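You operate a simulated robot arm through the tools that you are given. There is no shell and no other tool.

You run a simulated robot arm. Do the job below in one go: nothing can be reset, and whatever is moved stays where it is left.

Task
Wash the two brushes on the drainer and rack them at X27.
Fine: under the tap till no paint is left; turn the tap off.

Only the result counts: the job must be done as asked and must still hold three seconds after the hand-in. Knocking over, shifting, dropping, spilling or breaking anything else fails it.

Robot
A 6-joint arm with a two-finger gripper, fixed in place. Base frame: the origin is at the foot of the arm, x ahead of it, y to its left, z up; the work surface is at about z = 0.9. Lengths are in m, angles in rad, forces in N, time in s.
Its first joint turns from -2.897 to 2.897 rad. Payload 2.45 kg.
The TCP is the grasp point between the finger pads, 0.02 m short of the fingertips. In the tool frame z runs along the fingers and y along their closing line. The gripper opens to 0.14 m. The gripper's body begins 0.168 m behind the TCP.
Orientation is told as [roll, pitch, yaw] about the base's x, y, z axes, in that order, counted from this pose: with the fingers straight down and closing along the base's y, the tool's x points along the base's -x, its y along +y and its z along -z.

Tools
- The arm moves only by the tool step_arm. Its arguments are lists of equal length, an entry for each row: "translation": the shift along the tool's x, y, z in m, a list of three; "rot": the turn, a rotation vector about the tool's x, y, z in degrees, a list of three; "grip": the closure, from 0 (fully open) to 1 (shut). In form: {"translation": [[x, y, z], ...], "rot": [[wx, wy, wz], ...], "grip": [grip, ...]}. A call has 1 to 20 rows; each row shifts and turns the commanded pose from where the row before left it, along the tool's axes as they then stand. A row lasts 0.2 s, in which the tool goes at most 0.05 m and 0.15 rad; a call with a longer step from one row to the next is refused whole, and so is a gripper value outside its range. Where a pose cannot be reached the arm comes as near as it can. A force on the tool above 50 N (or 10 N above the force at the start of the call, whichever is more), or a blocked arm, ends the call early, and 0.2 s more pass. The fingers move at their own pace (about 0.045 m/s each) and stop on an object; they squeeze with about 36 N. The grip force told is the motor's: it shows also when the fingers shut on nothing. Time passes only in rows, and 0.2 s behind the last, so rows that do not move let the fingers close. It gives the time, the measured TCP pose, the force on the tool (base axes), the opening and the grip force at its end, in the units of the frame above (readings bear some noise), with the torque about the TCP (base axes, N m) and any sound that the robot's microphone picked up.
- Cameras (640 x 400 px; columns grow to the right, rows downward): "scene" is fixed at [0.051, 0.5008, 1.4597]; the picture's right is [-0.79, -0.62, 0.00], its down [-0.33, 0.41, -0.85] and it looks along [0.53, -0.67, -0.53] (base axes); focal length 214 px, centre (320, 200). "wrist" rides on the gripper at [0.078, 0.011, -0.209] in the tool frame; the picture's right is [-0.14, 0.99, 0.00], its down [-0.92, -0.13, -0.37] and it looks along [-0.36, -0.05, 0.93] (tool axes); focal length 280 px, centre (320, 200). There is no depth. A picture from a camera that has moved, and an enlarged one, comes with that camera's place and axes in the base frame and with its lens.
- snapshot(camera): a new picture of that camera. No time passes.
- zoom(camera, box): a new picture of the part [left, top, right, bottom] of that camera's present view, enlarged. No time passes.
- hand_in(): hands the job in; it is judged then, once.

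Places have to be worked out from the pictures, the camera data and where the tool is seen. Open the gripper and draw the arm clear of the work before you hand the job in, unless the task says otherwise.

The tools are called after "Request:" as name(argument=value, ...) on one line, values as JSON. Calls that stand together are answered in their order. step_arm: Moves the arm, as the interface text tells. Its arguments: {"type":"object","properties":{"translation":{"type":"array","items":{"type":"array","items":{"type":"number"}}},"rot":{"type":"array","items":{"type":"array","items":{"type":"number"}}},"grip":{"type":"array","items":{"type":"number"}}},"required":["translation","rot","grip"]} The other tools are called the same way: snapshot (camera) takes a picture; zoom (camera, box) takes an enlarged picture of a part of a camera's view; hand_in () hands the job in.

At the start:

```text
time_s: 0.0
position: [0.584, 0.2441, 1.436]
tcp_rot: [0.0, 0.0, 0.0]
ft_force: [0.6, 0.4, 0.1]
moment: [0.03, -0.03, -0.02]
gripper_width: 0.1399
gripper_force: 0.0
```

scene: 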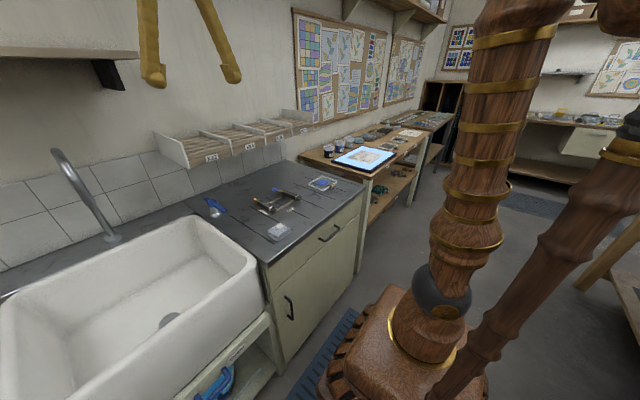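
wrist: 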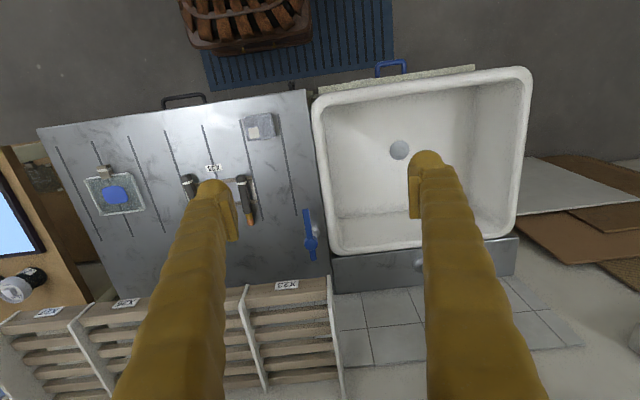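

I start by looking closely at the scene: the drainer with the brushes, the rack labels and the tap.

Request:
zoom(camera="scene", box=[140, 90, 360, 250])

Request:
zoom(camera="wrist", box=[30, 80, 350, 280])

Request:
zoom(camera="wrist", box=[0, 240, 350, 400])

Request:
zoom(camera="scene", box=[0, 130, 260, 300])

```text
2.50 times, centred on (250, 170) of scene
camera zoom: at [0.051, 0.5008, 1.4597], right [-0.79, -0.62, 0.0], down [-0.33, 0.41, -0.85], along [0.53, -0.67, -0.53], focal length 536 px, centre (495, 275)
```

zoom: 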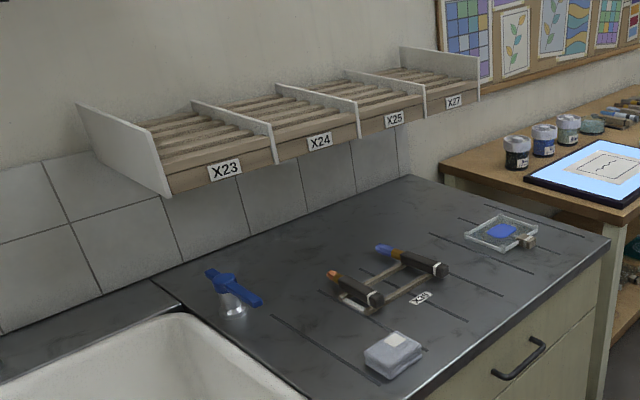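

```text
2.00 times, centred on (190, 180) of wrist
camera zoom: at [0.506, 0.2541, 1.6465], right [0.14, 0.99, 0.0], down [0.92, -0.13, 0.37], along [0.36, -0.05, -0.93], focal length 561 px, centre (580, 240)
```

zoom: 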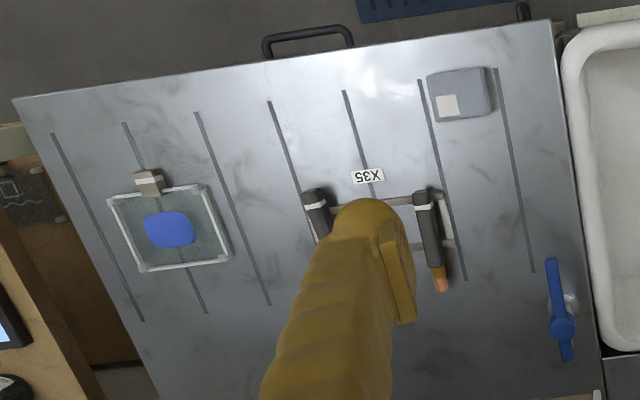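

```text
1.83 times, centred on (175, 320) of wrist
camera zoom: at [0.506, 0.2541, 1.6465], right [0.14, 0.99, 0.0], down [0.92, -0.13, 0.37], along [0.36, -0.05, -0.93], focal length 513 px, centre (585, -19)
```

zoom: 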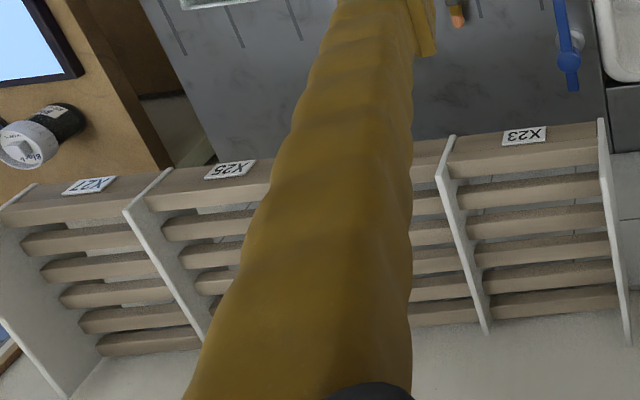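

```text
2.35 times, centred on (130, 215) of scene
camera zoom: at [0.051, 0.5008, 1.4597], right [-0.79, -0.62, 0.0], down [-0.33, 0.41, -0.85], along [0.53, -0.67, -0.53], focal length 505 px, centre (767, 165)
```

zoom: 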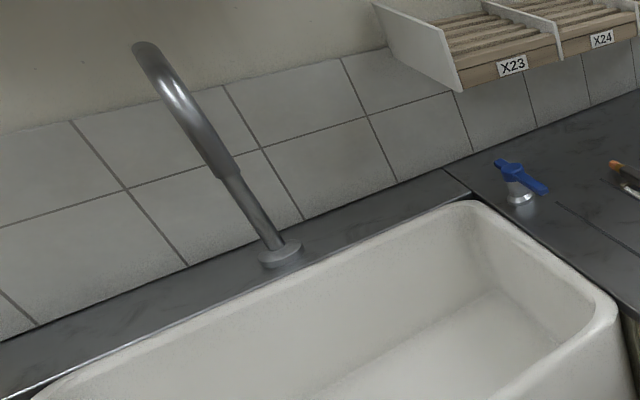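

The brushes lie on a rest labelled X35, the tap lever (blue) stands on the drainer near (0.88, 0.18), and bay X27 of the wall rack is around (0.87, -0.38, 1.17). I zoom tighter for the lever, the brushes, the rack and the tap.

Request:
zoom(camera="scene", box=[190, 180, 250, 220])

Request:
zoom(camera="scene", box=[240, 175, 312, 220])

Request:
zoom(camera="scene", box=[230, 100, 310, 150])

Request:
zoom(camera="scene", box=[30, 140, 130, 250])

Request:
zoom(camera="wrist", box=[280, 190, 350, 270])

```text
10.00 times, centred on (220, 200) of scene
camera zoom: at [0.051, 0.5008, 1.4597], right [-0.79, -0.62, 0.0], down [-0.33, 0.41, -0.85], along [0.53, -0.67, -0.53], focal length 2145 px, centre (1320, 200)
```

zoom: 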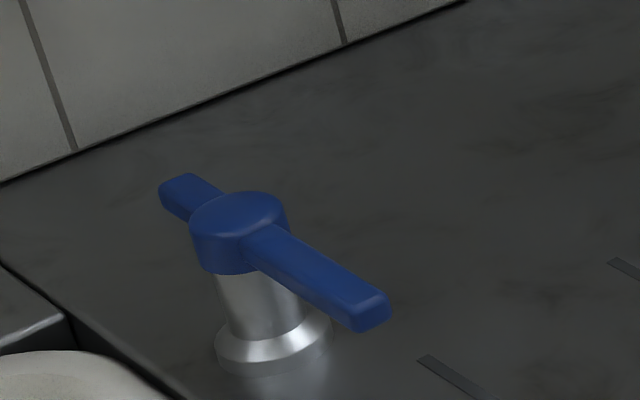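

```text
8.89 times, centred on (276, 198) of scene
camera zoom: at [0.051, 0.5008, 1.4597], right [-0.79, -0.62, 0.0], down [-0.33, 0.41, -0.85], along [0.53, -0.67, -0.53], focal length 1906 px, centre (711, 222)
```

zoom: 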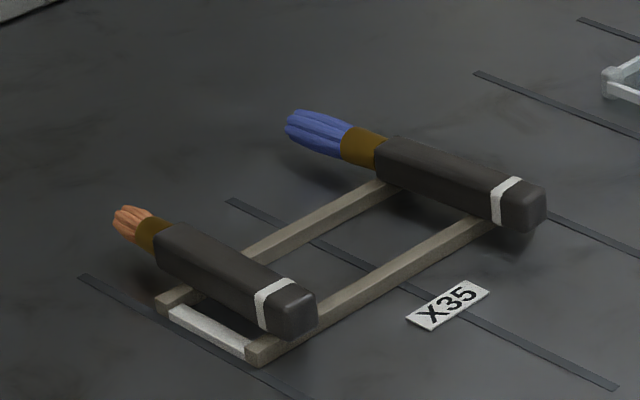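

```text
8.00 times, centred on (270, 125) of scene
camera zoom: at [0.051, 0.5008, 1.4597], right [-0.79, -0.62, 0.0], down [-0.33, 0.41, -0.85], along [0.53, -0.67, -0.53], focal length 1716 px, centre (720, 800)
```

zoom: 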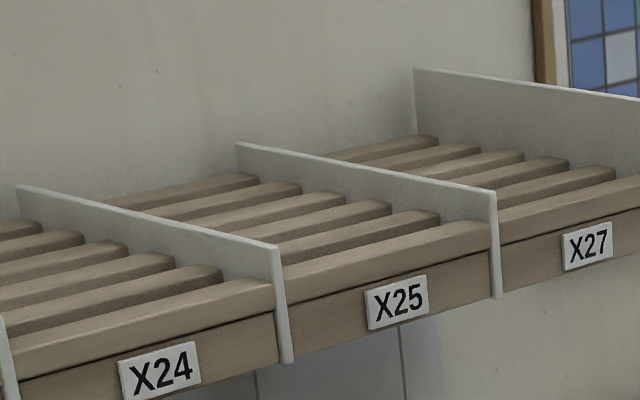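

```text
3.64 times, centred on (80, 195) of scene
camera zoom: at [0.051, 0.5008, 1.4597], right [-0.79, -0.62, 0.0], down [-0.33, 0.41, -0.85], along [0.53, -0.67, -0.53], focal length 780 px, centre (1193, 218)
```

zoom: 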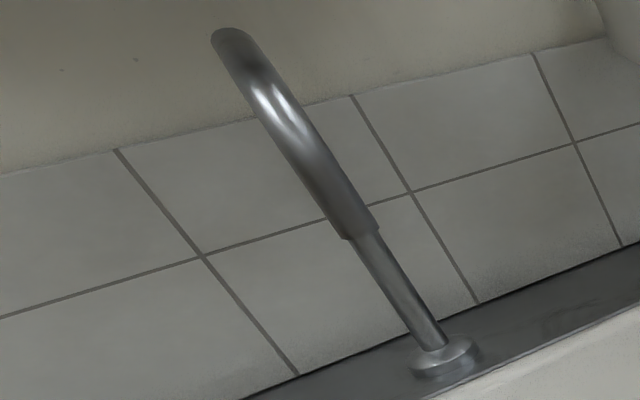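

```text
5.00 times, centred on (315, 230) of wrist
camera zoom: at [0.506, 0.2541, 1.6465], right [0.14, 0.99, 0.0], down [0.92, -0.13, 0.37], along [0.36, -0.05, -0.93], focal length 1402 px, centre (345, 50)
```

zoom: 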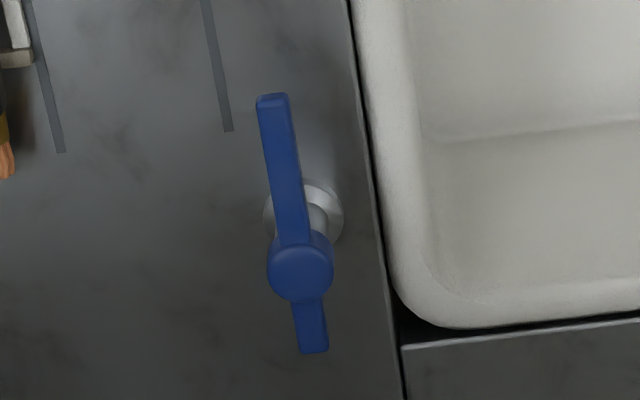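

The lever's pivot works out at about (0.90, 0.175), its long arm reaching to x≈0.79 at z≈0.95; the brushes lie along x, bristles towards +x. I move the open hand over the brushes, well above them, for a better view.

Request:
step_arm(translation=[[-0.0095, -0.03675, 0.0195], [-0.0095, -0.03675, 0.0195], [-0.0095, -0.03675, 0.0195], [-0.0095, -0.03675, 0.0195], [-0.0095, -0.03675, 0.0195], [-0.0095, -0.03675, 0.0195], [-0.0095, -0.03675, 0.0195], [-0.0095, -0.03675, 0.0195]], rot=[[0, 0, 0], [0, 0, 0], [0, 0, 0], [0, 0, 0], [0, 0, 0], [0, 0, 0], [0, 0, 0], [0, 0, 0]], grip=[0, 0, 0, 0, 0, 0, 0, 0])

Request:
snapshot(camera="wrist")

Request:
snapshot(camera="scene")

```text
time_s: 1.8
position: [0.6611, -0.0517, 1.2808]
tcp_rot: [0.0, 0.0, -0.001]
ft_force: [-0.2, 0.5, -0.1]
moment: [0.01, 0.0, 0.02]
gripper_width: 0.14
gripper_force: 0.1
```

```text
taken
camera wrist: at [0.5821, -0.0414, 1.491], right [0.14, 0.99, 0.0], down [0.92, -0.13, 0.37], along [0.36, -0.05, -0.93], focal length 280 px, centre (320, 200)
```

wrist: 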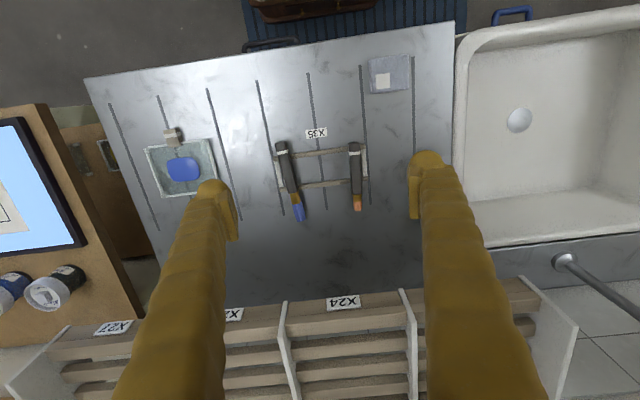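

```text
taken
```

scene: 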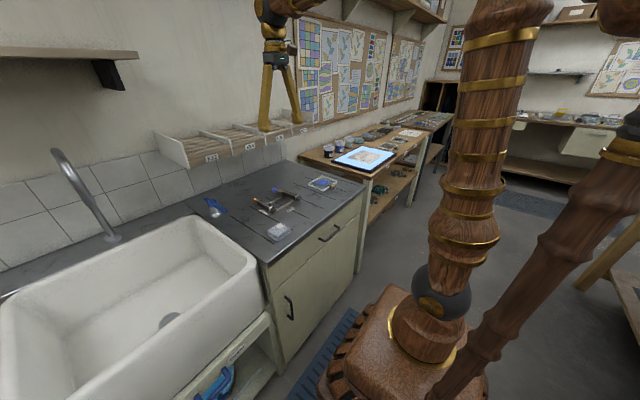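

Both brushes are clearly visible between the fingers. I zoom in on them and on the rack.

Request:
zoom(camera="wrist", box=[256, 120, 400, 230])

Request:
zoom(camera="wrist", box=[0, 300, 160, 400])

```text
3.64 times, centred on (328, 175) of wrist
camera zoom: at [0.5821, -0.0414, 1.491], right [0.14, 0.99, 0.0], down [0.92, -0.13, 0.37], along [0.36, -0.05, -0.93], focal length 1020 px, centre (291, 291)
```

zoom: 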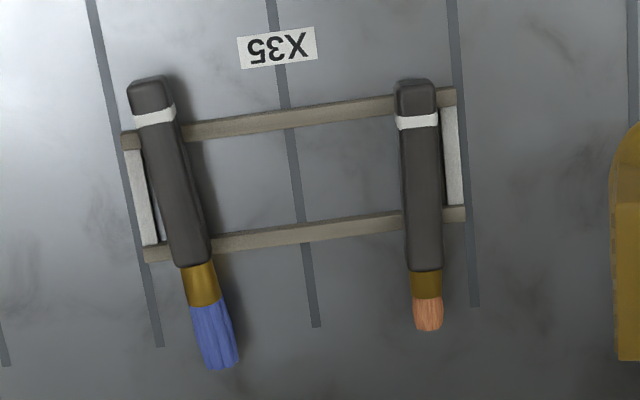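

```text
4.00 times, centred on (80, 350) of wrist
camera zoom: at [0.5821, -0.0414, 1.491], right [0.14, 0.99, 0.0], down [0.92, -0.13, 0.37], along [0.36, -0.05, -0.93], focal length 1122 px, centre (1280, -400)
```

zoom: 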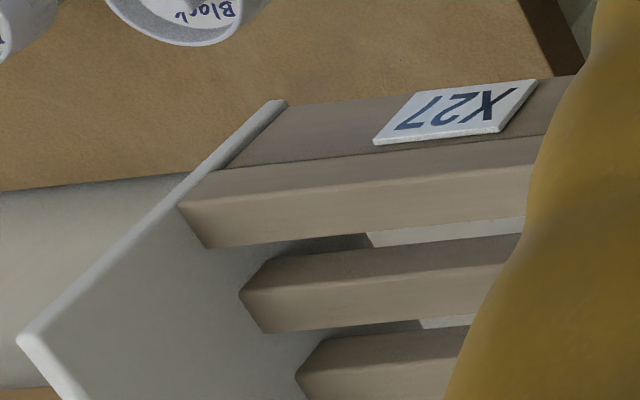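

Brush A (orange) spans x≈0.69–0.835 at y≈0.01, brush B (blue) x≈0.67–0.84 at y≈-0.126, with handle tops at z≈0.935. Next I look at the rack bay X27 from above, staying well clear.

Request:
step_arm(translation=[[-0.0111, -0.041, -0.0174], [-0.0111, -0.041, -0.0174], [-0.0111, -0.041, -0.0174], [-0.0111, -0.041, -0.0174], [-0.0111, -0.041, -0.0174], [-0.0111, -0.041, -0.0174], [-0.0111, -0.041, -0.0174], [-0.0111, -0.041, -0.0174]], rot=[[0, 0, 0], [0, 0, 0], [0, 0, 0], [0, 0, 0], [0, 0, 0], [0, 0, 0], [0, 0, 0], [0, 0, 0]], grip=[0, 0, 0, 0, 0, 0, 0, 0])

Request:
snapshot(camera="wrist")

Request:
snapshot(camera="scene")

```text
time_s: 3.6
position: [0.7464, -0.3804, 1.4191]
tcp_rot: [0.0, -0.002, 0.001]
ft_force: [-0.9, 0.6, -0.1]
moment: [0.01, -0.07, 0.03]
gripper_width: 0.1401
gripper_force: 0.0
```

```text
taken
camera wrist: at [0.6691, -0.3695, 1.6296], right [0.14, 0.99, 0.0], down [0.92, -0.13, 0.37], along [0.37, -0.05, -0.93], focal length 280 px, centre (320, 200)
```

wrist: 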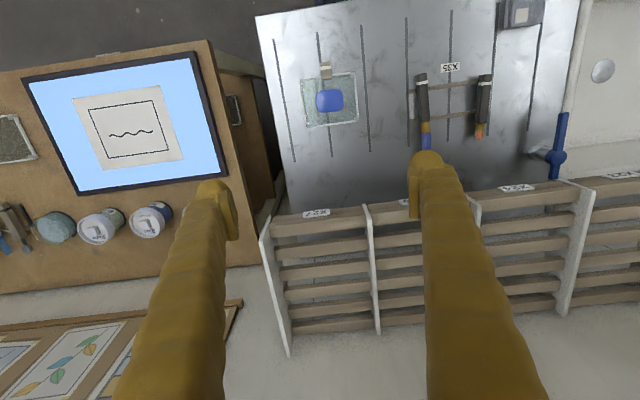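

```text
taken
```

scene: 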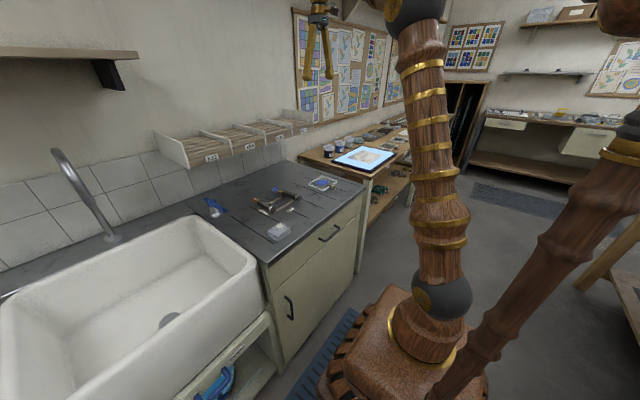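

Request:
zoom(camera="wrist", box=[250, 190, 420, 360])

Request:
zoom(camera="scene", box=[265, 100, 321, 140])

```text
2.35 times, centred on (335, 275) of wrist
camera zoom: at [0.6691, -0.3695, 1.6296], right [0.14, 0.99, 0.0], down [0.92, -0.13, 0.37], along [0.37, -0.05, -0.93], focal length 660 px, centre (285, 24)
```

zoom: 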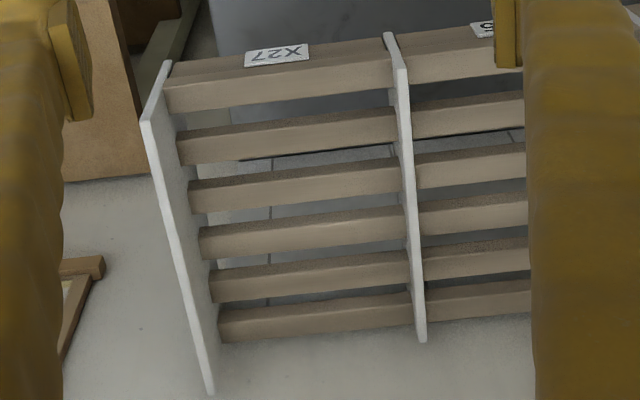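

```text
10.00 times, centred on (293, 120) of scene
camera zoom: at [0.051, 0.5008, 1.4597], right [-0.79, -0.62, 0.0], down [-0.33, 0.41, -0.85], along [0.53, -0.67, -0.53], focal length 2145 px, centre (590, 1000)
```

zoom: 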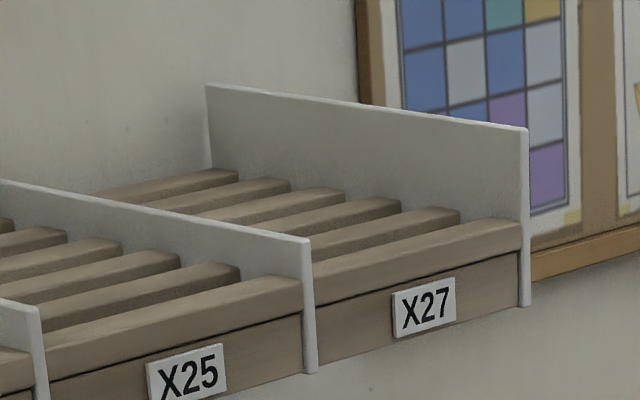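

The rack is nearly level: bay X27 spans y≈-0.49 to -0.318, slat tops z≈1.172, front edge x≈0.888 and last slat at x≈1.12. I test in free air (well above the rack) whether the arm reaches over it with the tool pointing down.

Request:
step_arm(translation=[[-0.0368, 0, 0.0238], [-0.0368, 0, 0.0238], [-0.0368, 0, 0.0238], [-0.0368, 0, 0.0238], [-0.0368, 0, 0.0238]], rot=[[0, 0, 0], [0, 0, 0], [0, 0, 0], [0, 0, 0], [0, 0, 0]], grip=[0, 0, 0, 0, 0])

Request:
snapshot(camera="wrist")

Request:
snapshot(camera="scene")

```text
time_s: 4.8
position: [0.9312, -0.3786, 1.3036]
tcp_rot: [0.002, -0.003, -0.001]
ft_force: [-1.0, 0.0, 0.6]
moment: [-0.02, -0.1, 0.03]
gripper_width: 0.14
gripper_force: 0.0
```

```text
taken
camera wrist: at [0.8531, -0.3684, 1.5128], right [0.14, 0.99, 0.0], down [0.92, -0.13, 0.37], along [0.37, -0.05, -0.93], focal length 280 px, centre (320, 200)
```

wrist: 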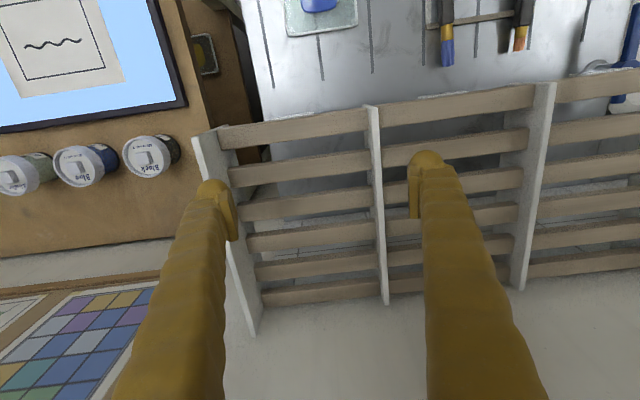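

```text
taken
```

scene: 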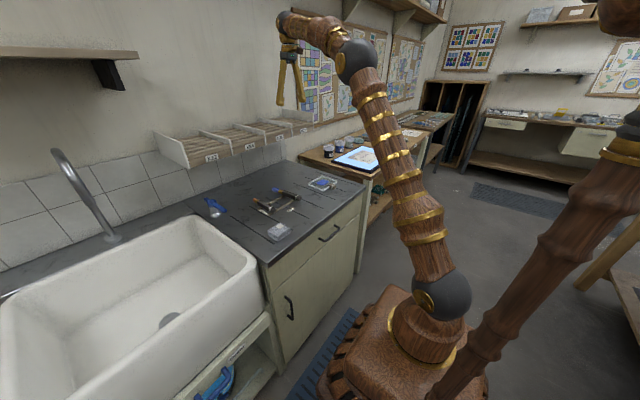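

The arm reaches (0.93, -0.38, 1.30) tool-down without trouble. I now close the fingers and move to the sink side to find the spout and lever precisely.

Request:
step_arm(translation=[[0.02117, 0.0405, -0.0081], [0.02117, 0.0405, -0.0081], [0.02117, 0.0405, -0.0081], [0.02117, 0.0405, -0.0081], [0.02117, 0.0405, -0.0081], [0.02117, 0.0405, -0.0081], [0.02117, 0.0405, -0.0081], [0.02117, 0.0405, -0.0081], [0.02117, 0.0405, -0.0081], [0.02117, 0.0405, -0.0081], [0.02117, 0.0405, -0.0081], [0.02117, 0.0405, -0.0081], [0.02117, 0.0405, -0.0081], [0.02117, 0.0405, -0.0081], [0.02117, 0.0405, -0.0081], [0.02117, 0.0405, -0.0081], [0.02117, 0.0405, -0.0081], [0.02117, 0.0405, -0.0081]], rot=[[0, 0, 0], [0, 0, 0], [0, 0, 0], [0, 0, 0], [0, 0, 0], [0, 0, 0], [0, 0, 0], [0, 0, 0], [0, 0, 0], [0, 0, 0], [0, 0, 0], [0, 0, 0], [0, 0, 0], [0, 0, 0], [0, 0, 0], [0, 0, 0], [0, 0, 0], [0, 0, 0]], grip=[0, 0, 0, 0, 0, 1, 1, 1, 1, 1, 1, 1, 1, 1, 1, 1, 1, 1])

Request:
snapshot(camera="wrist")

Request:
snapshot(camera="scene")

```text
time_s: 8.6
position: [0.5495, 0.3496, 1.4475]
tcp_rot: [-0.001, -0.001, 0.0]
ft_force: [-0.8, 0.0, -0.3]
moment: [0.01, -0.01, 0.02]
gripper_width: 0.0
gripper_force: 28.9
```

```text
taken
camera wrist: at [0.4709, 0.3597, 1.6571], right [0.14, 0.99, 0.0], down [0.92, -0.13, 0.37], along [0.36, -0.05, -0.93], focal length 280 px, centre (320, 200)
```

wrist: 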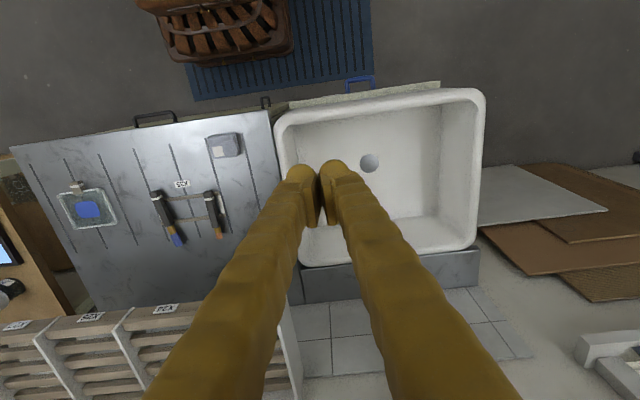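

```text
taken
```

scene: 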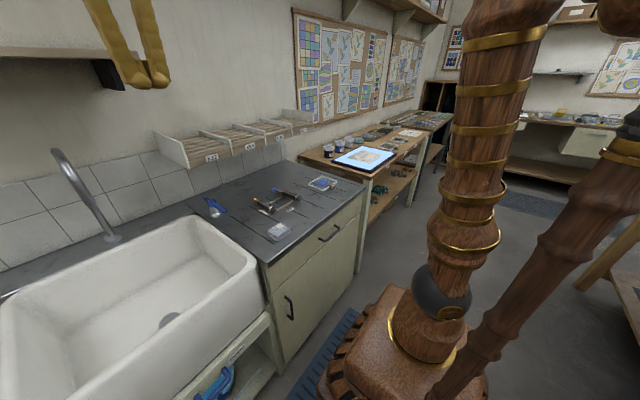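

The spout is hidden behind the finger; I shift to y≈0.48 and open the fingers so that the tap shows between them.

Request:
step_arm(translation=[[0.00625, 0.01625, 0.00375], [0.00625, 0.01625, 0.00375], [0.00625, 0.01625, 0.00375], [0.00625, 0.01625, 0.00375], [0.00625, 0.01625, 0.00375], [0.00625, 0.01625, 0.00375], [0.00625, 0.01625, 0.00375], [0.00625, 0.01625, 0.00375]], rot=[[0, 0, 0], [0, 0, 0], [0, 0, 0], [0, 0, 0], [0, 0, 0], [0, 0, 0], [0, 0, 0], [0, 0, 0]], grip=[0, 0, 0, 0, 0, 0, 0, 0])

Request:
snapshot(camera="wrist")

Request:
zoom(camera="scene", box=[0, 30, 150, 120])

```text
time_s: 10.4
position: [0.5033, 0.4799, 1.4159]
tcp_rot: [0.0, -0.001, 0.0]
ft_force: [0.0, 0.4, 0.1]
moment: [0.03, -0.04, 0.02]
gripper_width: 0.1399
gripper_force: 0.0
```

```text
taken
camera wrist: at [0.425, 0.4905, 1.6263], right [0.14, 0.99, 0.0], down [0.92, -0.13, 0.37], along [0.36, -0.05, -0.93], focal length 280 px, centre (320, 200)
```

wrist: 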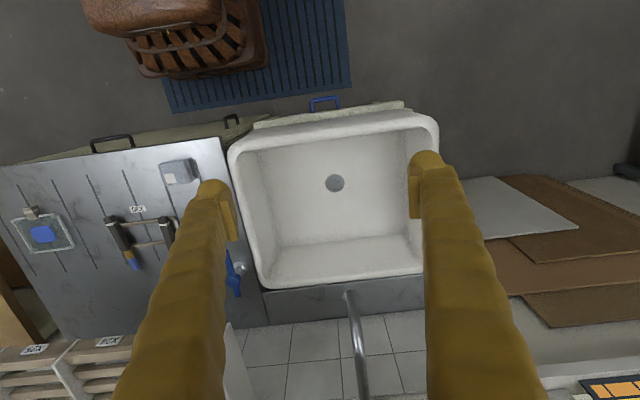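

```text
4.27 times, centred on (75, 75) of scene
camera zoom: at [0.051, 0.5008, 1.4597], right [-0.79, -0.62, 0.0], down [-0.33, 0.41, -0.85], along [0.53, -0.67, -0.53], focal length 915 px, centre (1365, 733)
```

zoom: 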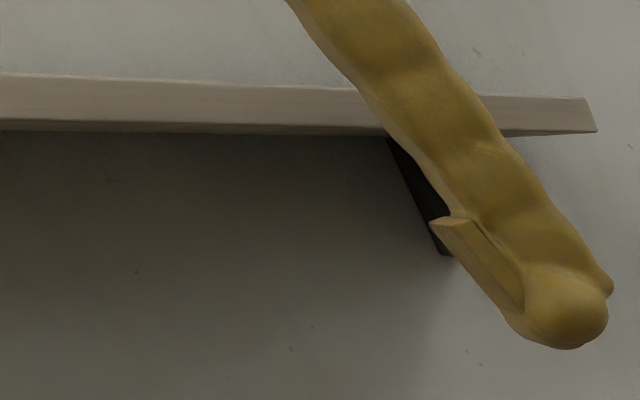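

The tap pipe shows at the bottom of the picture, but not the outlet. I pitch the tool 30° forward in place so the camera looks at the spout.

Request:
step_arm(translation=[[0, 0, 0], [0, 0, 0], [0, 0, 0], [0, 0, 0]], rot=[[0, -7.5, 0], [0, -7.5, 0], [0, -7.5, 0], [0, -7.5, 0]], grip=[0, 0, 0, 0])

Request:
snapshot(camera="wrist")

```text
time_s: 11.1
position: [0.5284, 0.5103, 1.3405]
tcp_rot: [-0.089, -0.251, 0.019]
ft_force: [-1.0, -0.1, -1.1]
moment: [-0.21, -0.29, -0.01]
gripper_width: 0.14
gripper_force: 0.0
stopped in row 3: the force on the tool passed its limit at 73 N (the readings are from after the stop); the commanded pose is now the measured one
```

```text
taken
camera wrist: at [0.4011, 0.5355, 1.5229], right [0.14, 0.99, -0.05], down [0.8, -0.08, 0.6], along [0.59, -0.12, -0.8], focal length 280 px, centre (320, 200)
```

wrist: 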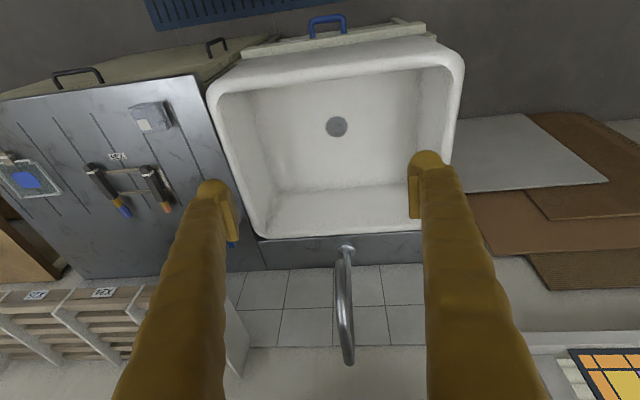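

The call stopped with a force spike (73 N) and the pose drifted; I check the scene to see what the arm touched before going on.

Request:
snapshot(camera="scene")

Request:
zoom(camera="wrist", box=[230, 220, 430, 400])

```text
taken
```

scene: 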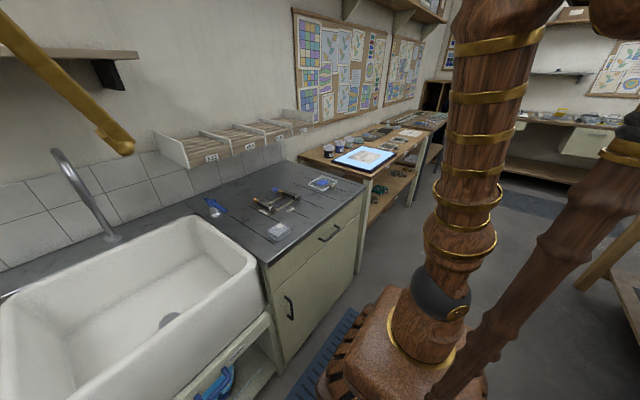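

```text
2.22 times, centred on (330, 310) of wrist
camera zoom: at [0.4011, 0.5355, 1.5229], right [0.14, 0.99, -0.05], down [0.8, -0.08, 0.6], along [0.59, -0.12, -0.8], focal length 623 px, centre (298, -44)
```

zoom: 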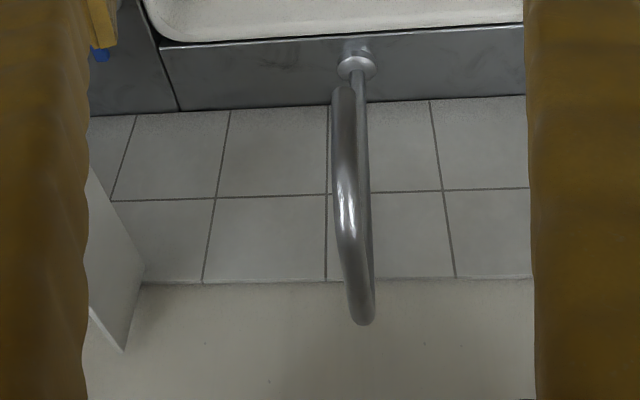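

Nothing seems to have been touched in the pictures (the arm was probably too folded there). From two views the tap outlet is at about (0.841, 0.50, 1.141). I turn the tool back upright and move over toward the lever for a close look.

Request:
step_arm(translation=[[0, 0, 0], [0, 0, 0], [0, 0, 0]], rot=[[-2.48, 7.22, 0.23], [-2.48, 7.22, 0.23], [0, 0, 0]], grip=[0, 0, 0])

```text
time_s: 11.9
position: [0.5254, 0.5059, 1.3507]
tcp_rot: [0.013, -0.01, 0.002]
ft_force: [0.1, 0.6, 0.1]
moment: [-0.02, 0.01, -0.02]
gripper_width: 0.1403
gripper_force: 0.0
```

Upright again with no force. I move toward the lever, at a safe height over the drainer.

Request:
step_arm(translation=[[-0.01875, -0.0338, 0.0167], [-0.01875, -0.0338, 0.0167], [-0.01875, -0.0338, 0.0167], [-0.01875, -0.0338, 0.0167], [-0.01875, -0.0338, 0.0167], [-0.01875, -0.0338, 0.0167], [-0.01875, -0.0338, 0.0167], [-0.01875, -0.0338, 0.0167], [-0.01875, -0.0338, 0.0167], [-0.01875, -0.0338, 0.0167], [-0.01875, -0.0338, 0.0167], [-0.01875, -0.0338, 0.0167]], rot=[[0.74, 0.57, 0.1], [0, 0, 0], [0, 0, 0], [0, 0, 0], [0, 0, 0], [0, 0, 0], [0, 0, 0], [0, 0, 0], [0, 0, 0], [0, 0, 0], [0, 0, 0], [0, 0, 0]], grip=[0, 0, 0, 0, 0, 0, 0, 0, 0, 0, 0, 0])

Request:
snapshot(camera="wrist")

Request:
snapshot(camera="scene")

```text
time_s: 14.5
position: [0.7516, 0.099, 1.1505]
tcp_rot: [0.0, 0.0, 0.0]
ft_force: [-0.1, -1.0, 0.2]
moment: [-0.02, -0.02, -0.05]
gripper_width: 0.1398
gripper_force: 0.1
```

```text
taken
camera wrist: at [0.6729, 0.1085, 1.3605], right [0.14, 0.99, 0.0], down [0.92, -0.13, 0.37], along [0.37, -0.05, -0.93], focal length 280 px, centre (320, 200)
```

wrist: 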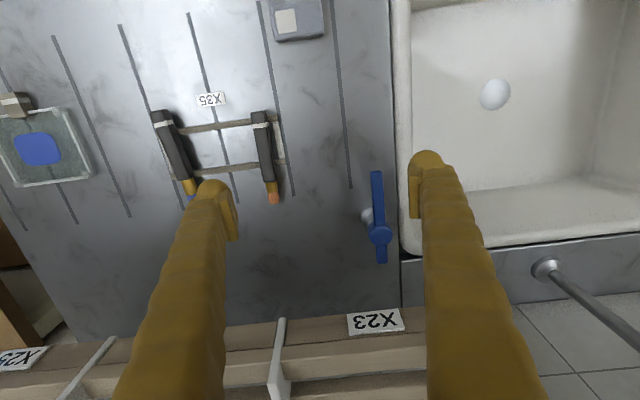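

```text
taken
```

scene: 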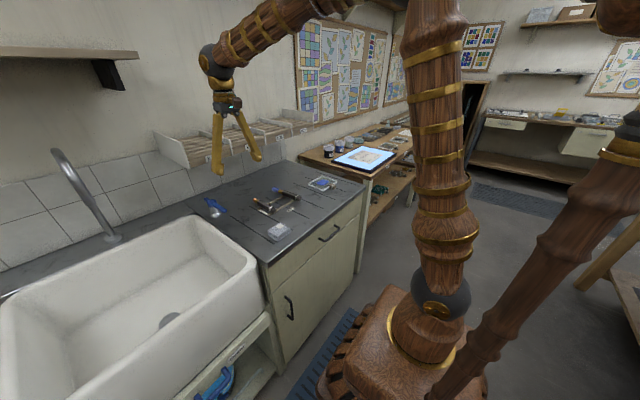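

The lever sits just in front of and below the rack, so I should work its long arm at x≈0.80. I zoom in on it.

Request:
zoom(camera="wrist", box=[330, 150, 420, 280])

Request:
zoom(camera="wrist", box=[140, 80, 300, 220])

```text
3.08 times, centred on (375, 215) of wrist
camera zoom: at [0.6729, 0.1085, 1.3605], right [0.14, 0.99, 0.0], down [0.92, -0.13, 0.37], along [0.37, -0.05, -0.93], focal length 863 px, centre (151, 154)
```

zoom: 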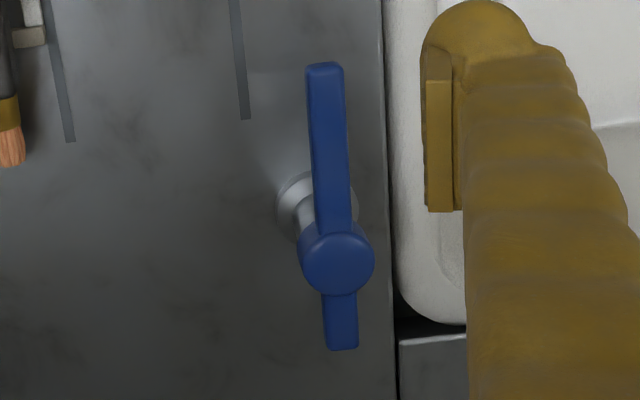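

```text
2.86 times, centred on (220, 150) of wrist
camera zoom: at [0.6729, 0.1085, 1.3605], right [0.14, 0.99, 0.0], down [0.92, -0.13, 0.37], along [0.37, -0.05, -0.93], focal length 801 px, centre (606, 343)
```

zoom: 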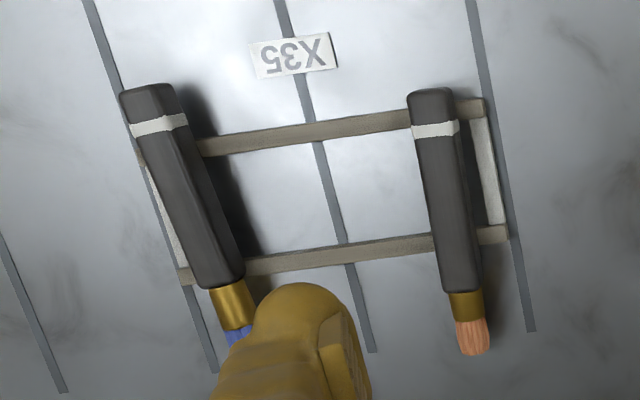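

The lever arm runs from x≈0.80 to the pivot at 0.905, at y≈0.176. I position the hand, fingers 5 cm apart, above the lever's end so that they will straddle it.

Request:
step_arm(translation=[[-0.01585, 0.01925, 0.0251], [-0.01585, 0.01925, 0.0251], [-0.01585, 0.01925, 0.0251], [-0.01585, 0.01925, 0.0251], [0, 0, 0], [0, 0, 0]], rot=[[0, 0, 0], [0, 0, 0], [0, 0, 0], [0, 0, 0], [0, 0, 0], [0, 0, 0]], grip=[0.643, 0.643, 0.643, 0.643, 0.643, 0.643])

Request:
snapshot(camera="wrist")

Request:
zoom(camera="scene", box=[150, 100, 310, 240])

```text
time_s: 15.9
position: [0.8142, 0.1768, 1.0478]
tcp_rot: [0.0, 0.0, 0.001]
ft_force: [-0.7, 1.2, -0.8]
moment: [-0.01, -0.01, -0.01]
gripper_width: 0.0499
gripper_force: 0.0
```

```text
taken
camera wrist: at [0.7364, 0.1874, 1.2585], right [0.14, 0.99, 0.0], down [0.92, -0.13, 0.37], along [0.37, -0.05, -0.93], focal length 280 px, centre (320, 200)
```

wrist: 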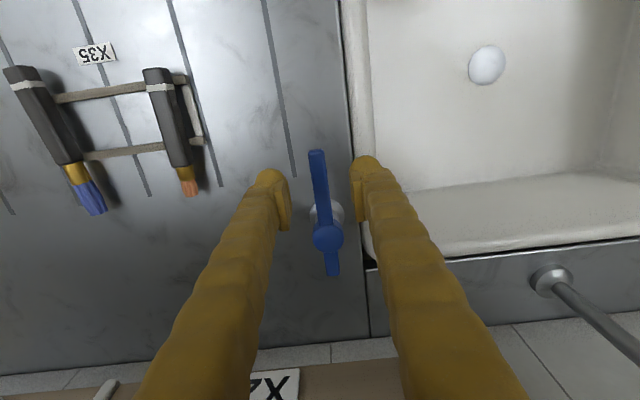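

```text
2.86 times, centred on (230, 170) of scene
camera zoom: at [0.051, 0.5008, 1.4597], right [-0.79, -0.62, 0.0], down [-0.33, 0.41, -0.85], along [0.53, -0.67, -0.53], focal length 613 px, centre (577, 286)
```

zoom: 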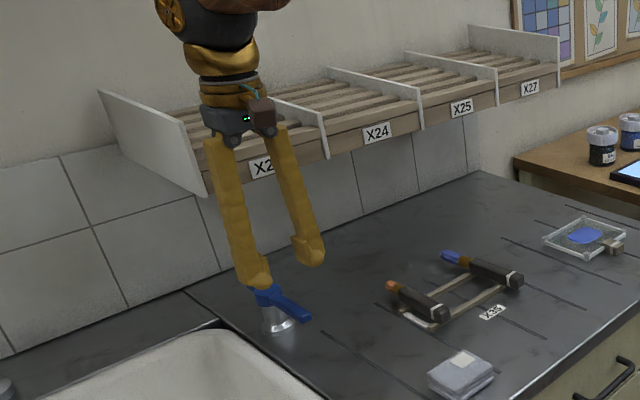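

The lever's end lies midway between the fingers and the gripper body clears the rack front by about 5 cm. I lower so that the fingertips straddle the lever (tips at z≈0.935).

Request:
step_arm(translation=[[0, 0, 0.031], [0, 0, 0.031], [0, 0, 0.031]], rot=[[0, 0, 0], [0, 0, 0], [0, 0, 0]], grip=[0.643, 0.643, 0.643])

Request:
snapshot(camera="wrist")

Request:
zoom(camera="scene", box=[180, 150, 260, 220])

```text
time_s: 16.7
position: [0.8152, 0.179, 0.9553]
tcp_rot: [0.001, 0.0, 0.0]
ft_force: [-0.5, 0.0, 0.1]
moment: [-0.02, 0.03, -0.01]
gripper_width: 0.0501
gripper_force: 0.0
```

```text
taken
camera wrist: at [0.7376, 0.1889, 1.1663], right [0.14, 0.99, 0.0], down [0.92, -0.13, 0.37], along [0.37, -0.05, -0.93], focal length 280 px, centre (320, 200)
```

wrist: 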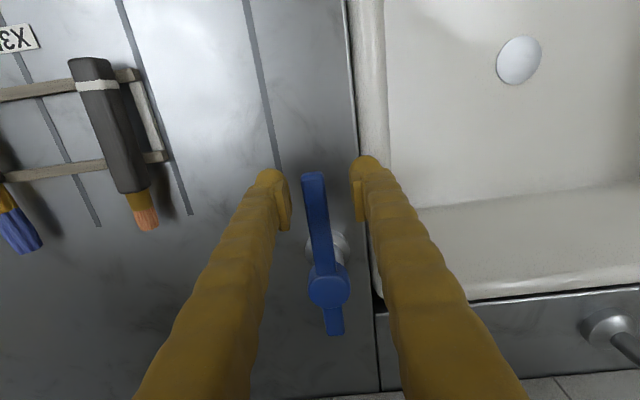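

```text
5.71 times, centred on (220, 185) of scene
camera zoom: at [0.051, 0.5008, 1.4597], right [-0.79, -0.62, 0.0], down [-0.33, 0.41, -0.85], along [0.53, -0.67, -0.53], focal length 1226 px, centre (891, 286)
```

zoom: 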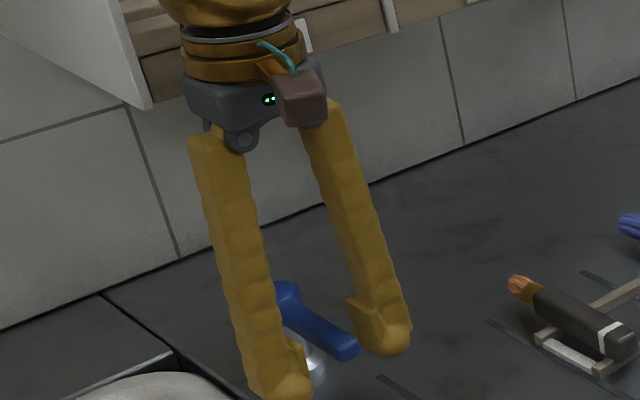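

The fingers straddle the lever. I try a gentle push toward +y (sink side) in small steps, watching the force and the sound.

Request:
step_arm(translation=[[0, 0.008, 0], [0, 0.006, 0], [0, 0.006, 0], [0, 0.005, 0], [0, 0.005, 0]], rot=[[0, 0, 0], [0, 0, 0], [0, 0, 0], [0, 0, 0], [0, 0, 0]], grip=[0.643, 0.643, 0.643, 0.643, 0.643])

Request:
snapshot(camera="wrist")

```text
time_s: 18.0
position: [0.8155, 0.1975, 0.9564]
tcp_rot: [-0.004, 0.0, -0.007]
ft_force: [6.2, -23.6, 3.9]
moment: [0.2, -0.02, 0.36]
gripper_width: 0.0641
gripper_force: 10.8
stopped in row 5: the force on the tool passed its limit at 51 N (the readings are from after the stop); the commanded pose is now the measured one
```

```text
taken
camera wrist: at [0.7371, 0.2092, 1.1659], right [0.14, 0.99, 0.0], down [0.92, -0.13, 0.37], along [0.36, -0.06, -0.93], focal length 280 px, centre (320, 200)
```

wrist: 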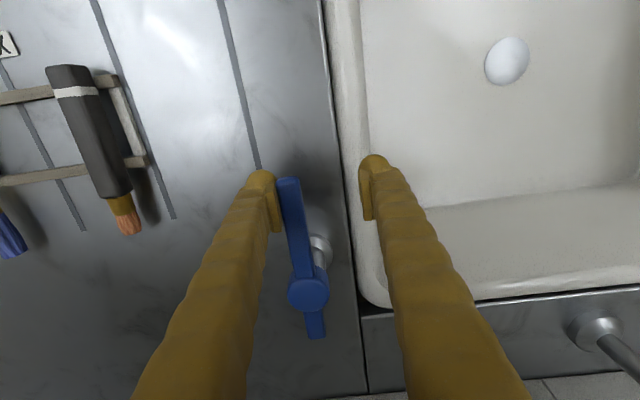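

The lever does not give toward +y (51 N, no motion), so that is its stop. I back off and push gently the other way, toward -y.

Request:
step_arm(translation=[[0, -0.018, 0], [0, -0.015, 0], [0, 0, 0], [0, -0.007, 0], [0, -0.007, 0], [0, -0.007, 0], [0, -0.007, 0]], rot=[[0, 0, 0], [0, 0, 0], [0, 0, 0], [0, 0, 0], [0, 0, 0], [0, 0, 0], [0, 0, 0]], grip=[0.643, 0.643, 0.643, 0.643, 0.643, 0.643, 0.643])

Request:
snapshot(camera="wrist")

Request:
zoom(camera="scene", box=[180, 150, 260, 220])

```text
time_s: 19.6
position: [0.8139, 0.1387, 0.9561]
tcp_rot: [-0.002, 0.001, -0.004]
ft_force: [0.2, 0.9, -0.3]
moment: [0.03, 0.03, 0.02]
gripper_width: 0.0503
gripper_force: 0.6
```

```text
taken
camera wrist: at [0.7369, 0.1498, 1.1662], right [0.14, 0.99, 0.0], down [0.92, -0.13, 0.37], along [0.36, -0.06, -0.93], focal length 280 px, centre (320, 200)
```

wrist: 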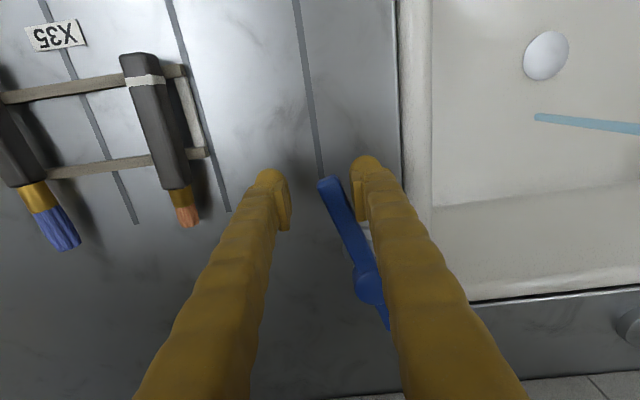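

```text
5.71 times, centred on (220, 185) of scene
camera zoom: at [0.051, 0.5008, 1.4597], right [-0.79, -0.62, 0.0], down [-0.33, 0.41, -0.85], along [0.53, -0.67, -0.53], focal length 1226 px, centre (891, 286)
```

zoom: 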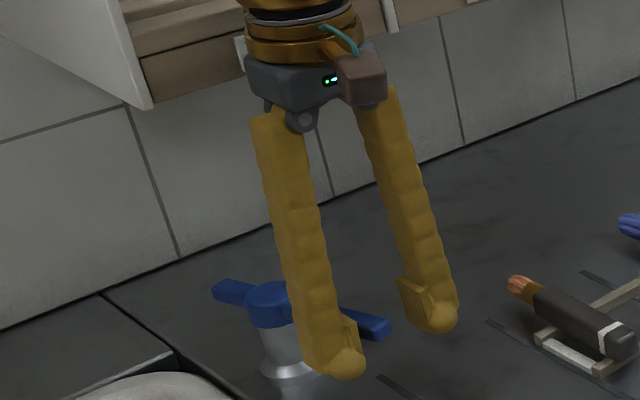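

The lever turns this way and a stream of water now shows in the sink. I look at the tap.

Request:
snapshot(camera="scene")

Request:
zoom(camera="scene", box=[20, 140, 220, 340])

```text
taken
```

scene: 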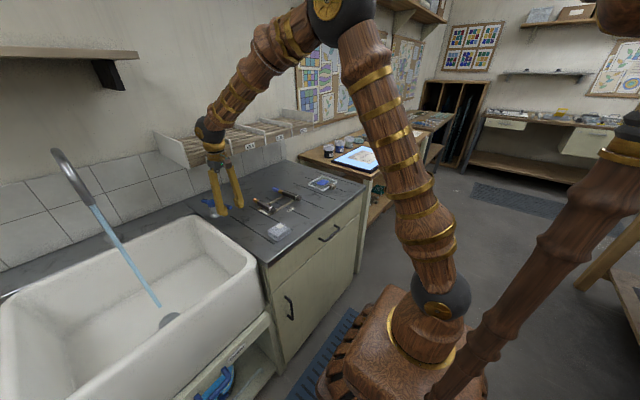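

```text
2.00 times, centred on (120, 240) of scene
camera zoom: at [0.051, 0.5008, 1.4597], right [-0.79, -0.62, 0.0], down [-0.33, 0.41, -0.85], along [0.53, -0.67, -0.53], focal length 429 px, centre (720, 120)
```

zoom: 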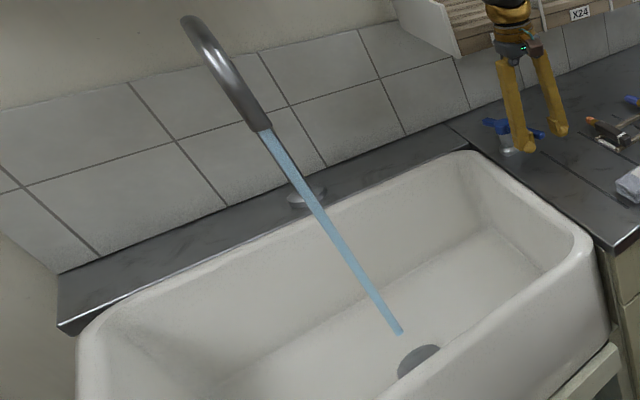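

Water is running from the outlet straight down at about (0.841, 0.498). I lift off the lever and move above brush A's handle (about (0.735, 0.013)), aligned with its slight angle.

Request:
step_arm(translation=[[0, 0.005, 0], [0, 0, -0.04], [0, 0, -0.04], [0, 0, -0.04], [0.0198, -0.0327, 0.005], [0.0198, -0.0327, 0.005], [0.0198, -0.0327, 0.005], [0.0198, -0.0327, 0.005], [0, 0, 0]], rot=[[0, 0, 0], [0, 0, 0], [0, 0, 0], [0, 0, 0], [0, 0, 0], [0, 0, 0], [0, 0, 0], [0, 0, 0], [0, 0, 3.5]], grip=[0.643, 0.643, 0.643, 0.643, 0.643, 0.643, 0.643, 0.643, 0.643])

Request:
snapshot(camera="wrist")

Request:
snapshot(camera="scene")

```text
time_s: 21.6
position: [0.7354, 0.0129, 1.0555]
tcp_rot: [-0.004, 0.002, -0.067]
ft_force: [0.7, -0.4, -0.3]
moment: [0.0, 0.01, -0.02]
gripper_width: 0.0501
gripper_force: 0.0
```

```text
taken
camera wrist: at [0.6584, 0.0289, 1.2656], right [0.2, 0.98, 0.0], down [0.91, -0.19, 0.37], along [0.36, -0.08, -0.93], focal length 280 px, centre (320, 200)
```

wrist: 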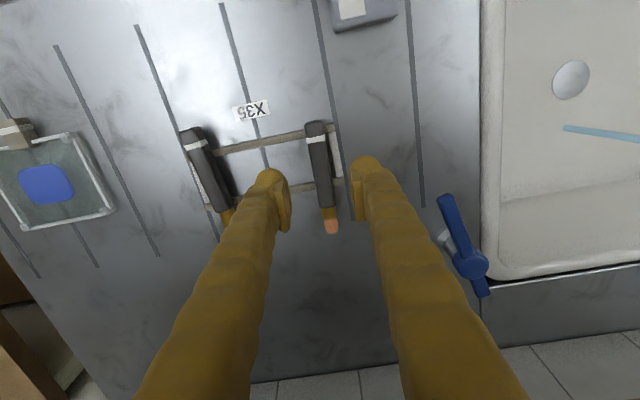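

```text
taken
```

scene: 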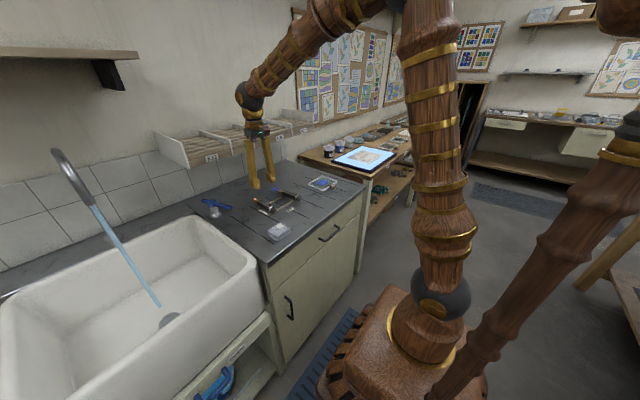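

The handle is centred under the grasp point. I lower to z≈0.96 and look again before the last centimetres.

Request:
step_arm(translation=[[0, 0, 0.0318], [0, 0, 0.0318], [0, 0, 0.0318]], rot=[[0, 0, 0], [0, 0, 0], [0, 0, 0]], grip=[0.643, 0.643, 0.643])

Request:
zoom(camera="wrist", box=[220, 80, 440, 280])

Request:
zoom(camera="scene", box=[230, 160, 310, 220])

```text
time_s: 22.4
position: [0.7354, 0.011, 0.9588]
tcp_rot: [-0.004, 0.002, -0.065]
ft_force: [-1.0, -0.2, 0.4]
moment: [0.0, 0.0, 0.04]
gripper_width: 0.0501
gripper_force: 0.0
```

```text
2.00 times, centred on (330, 180) of wrist
camera zoom: at [0.6592, 0.0277, 1.1693], right [0.2, 0.98, 0.0], down [0.91, -0.19, 0.37], along [0.36, -0.08, -0.93], focal length 561 px, centre (300, 240)
```

zoom: 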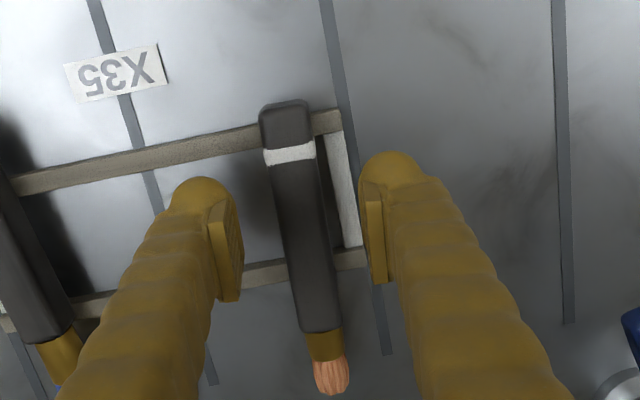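

```text
6.67 times, centred on (270, 190) of scene
camera zoom: at [0.051, 0.5008, 1.4597], right [-0.79, -0.62, 0.0], down [-0.33, 0.41, -0.85], along [0.53, -0.67, -0.53], focal length 1430 px, centre (653, 267)
```

zoom: 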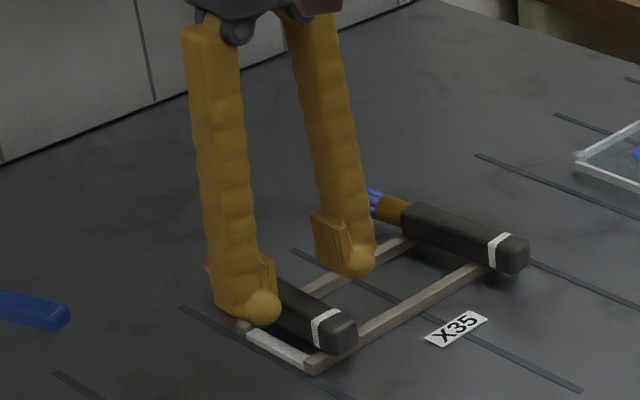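

Fingers are on either side of the handle, between the two rails. I go down the last 2 cm and close on the handle.

Request:
step_arm(translation=[[0, 0.001, 0.01], [0, 0, 0.01], [0, 0, 0]], rot=[[0, 0, 0], [0, 0, 0], [0, 0, 0]], grip=[0.643, 0.643, 0.643])

Request:
zoom(camera="scene", box=[230, 160, 310, 220])

Request:
zoom(camera="wrist", box=[220, 80, 440, 280])

```text
time_s: 23.2
position: [0.7349, 0.0131, 0.9404]
tcp_rot: [-0.003, 0.0, -0.067]
ft_force: [0.5, -0.8, 1.0]
moment: [-0.01, -0.03, -0.03]
gripper_width: 0.0497
gripper_force: 0.1
```

```text
6.67 times, centred on (270, 190) of scene
camera zoom: at [0.051, 0.5008, 1.4597], right [-0.79, -0.62, 0.0], down [-0.33, 0.41, -0.85], along [0.53, -0.67, -0.53], focal length 1430 px, centre (653, 267)
```

zoom: 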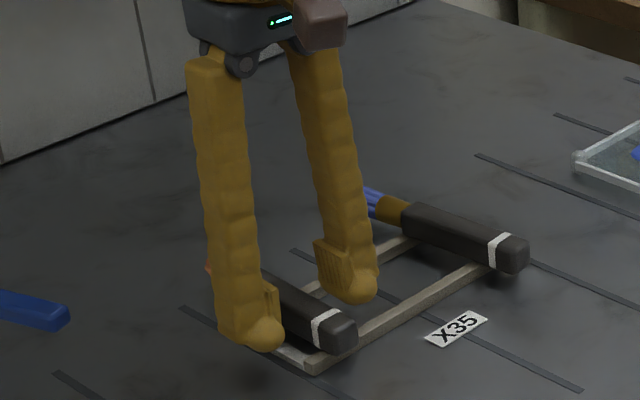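

```text
2.00 times, centred on (330, 180) of wrist
camera zoom: at [0.658, 0.0293, 1.1496], right [0.2, 0.98, 0.0], down [0.91, -0.19, 0.37], along [0.36, -0.08, -0.93], focal length 561 px, centre (300, 240)
```

zoom: 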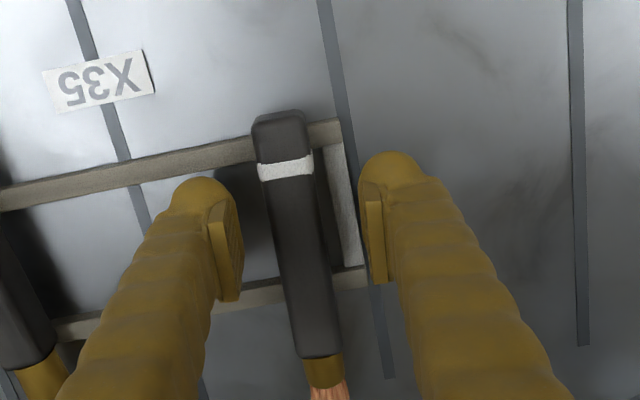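

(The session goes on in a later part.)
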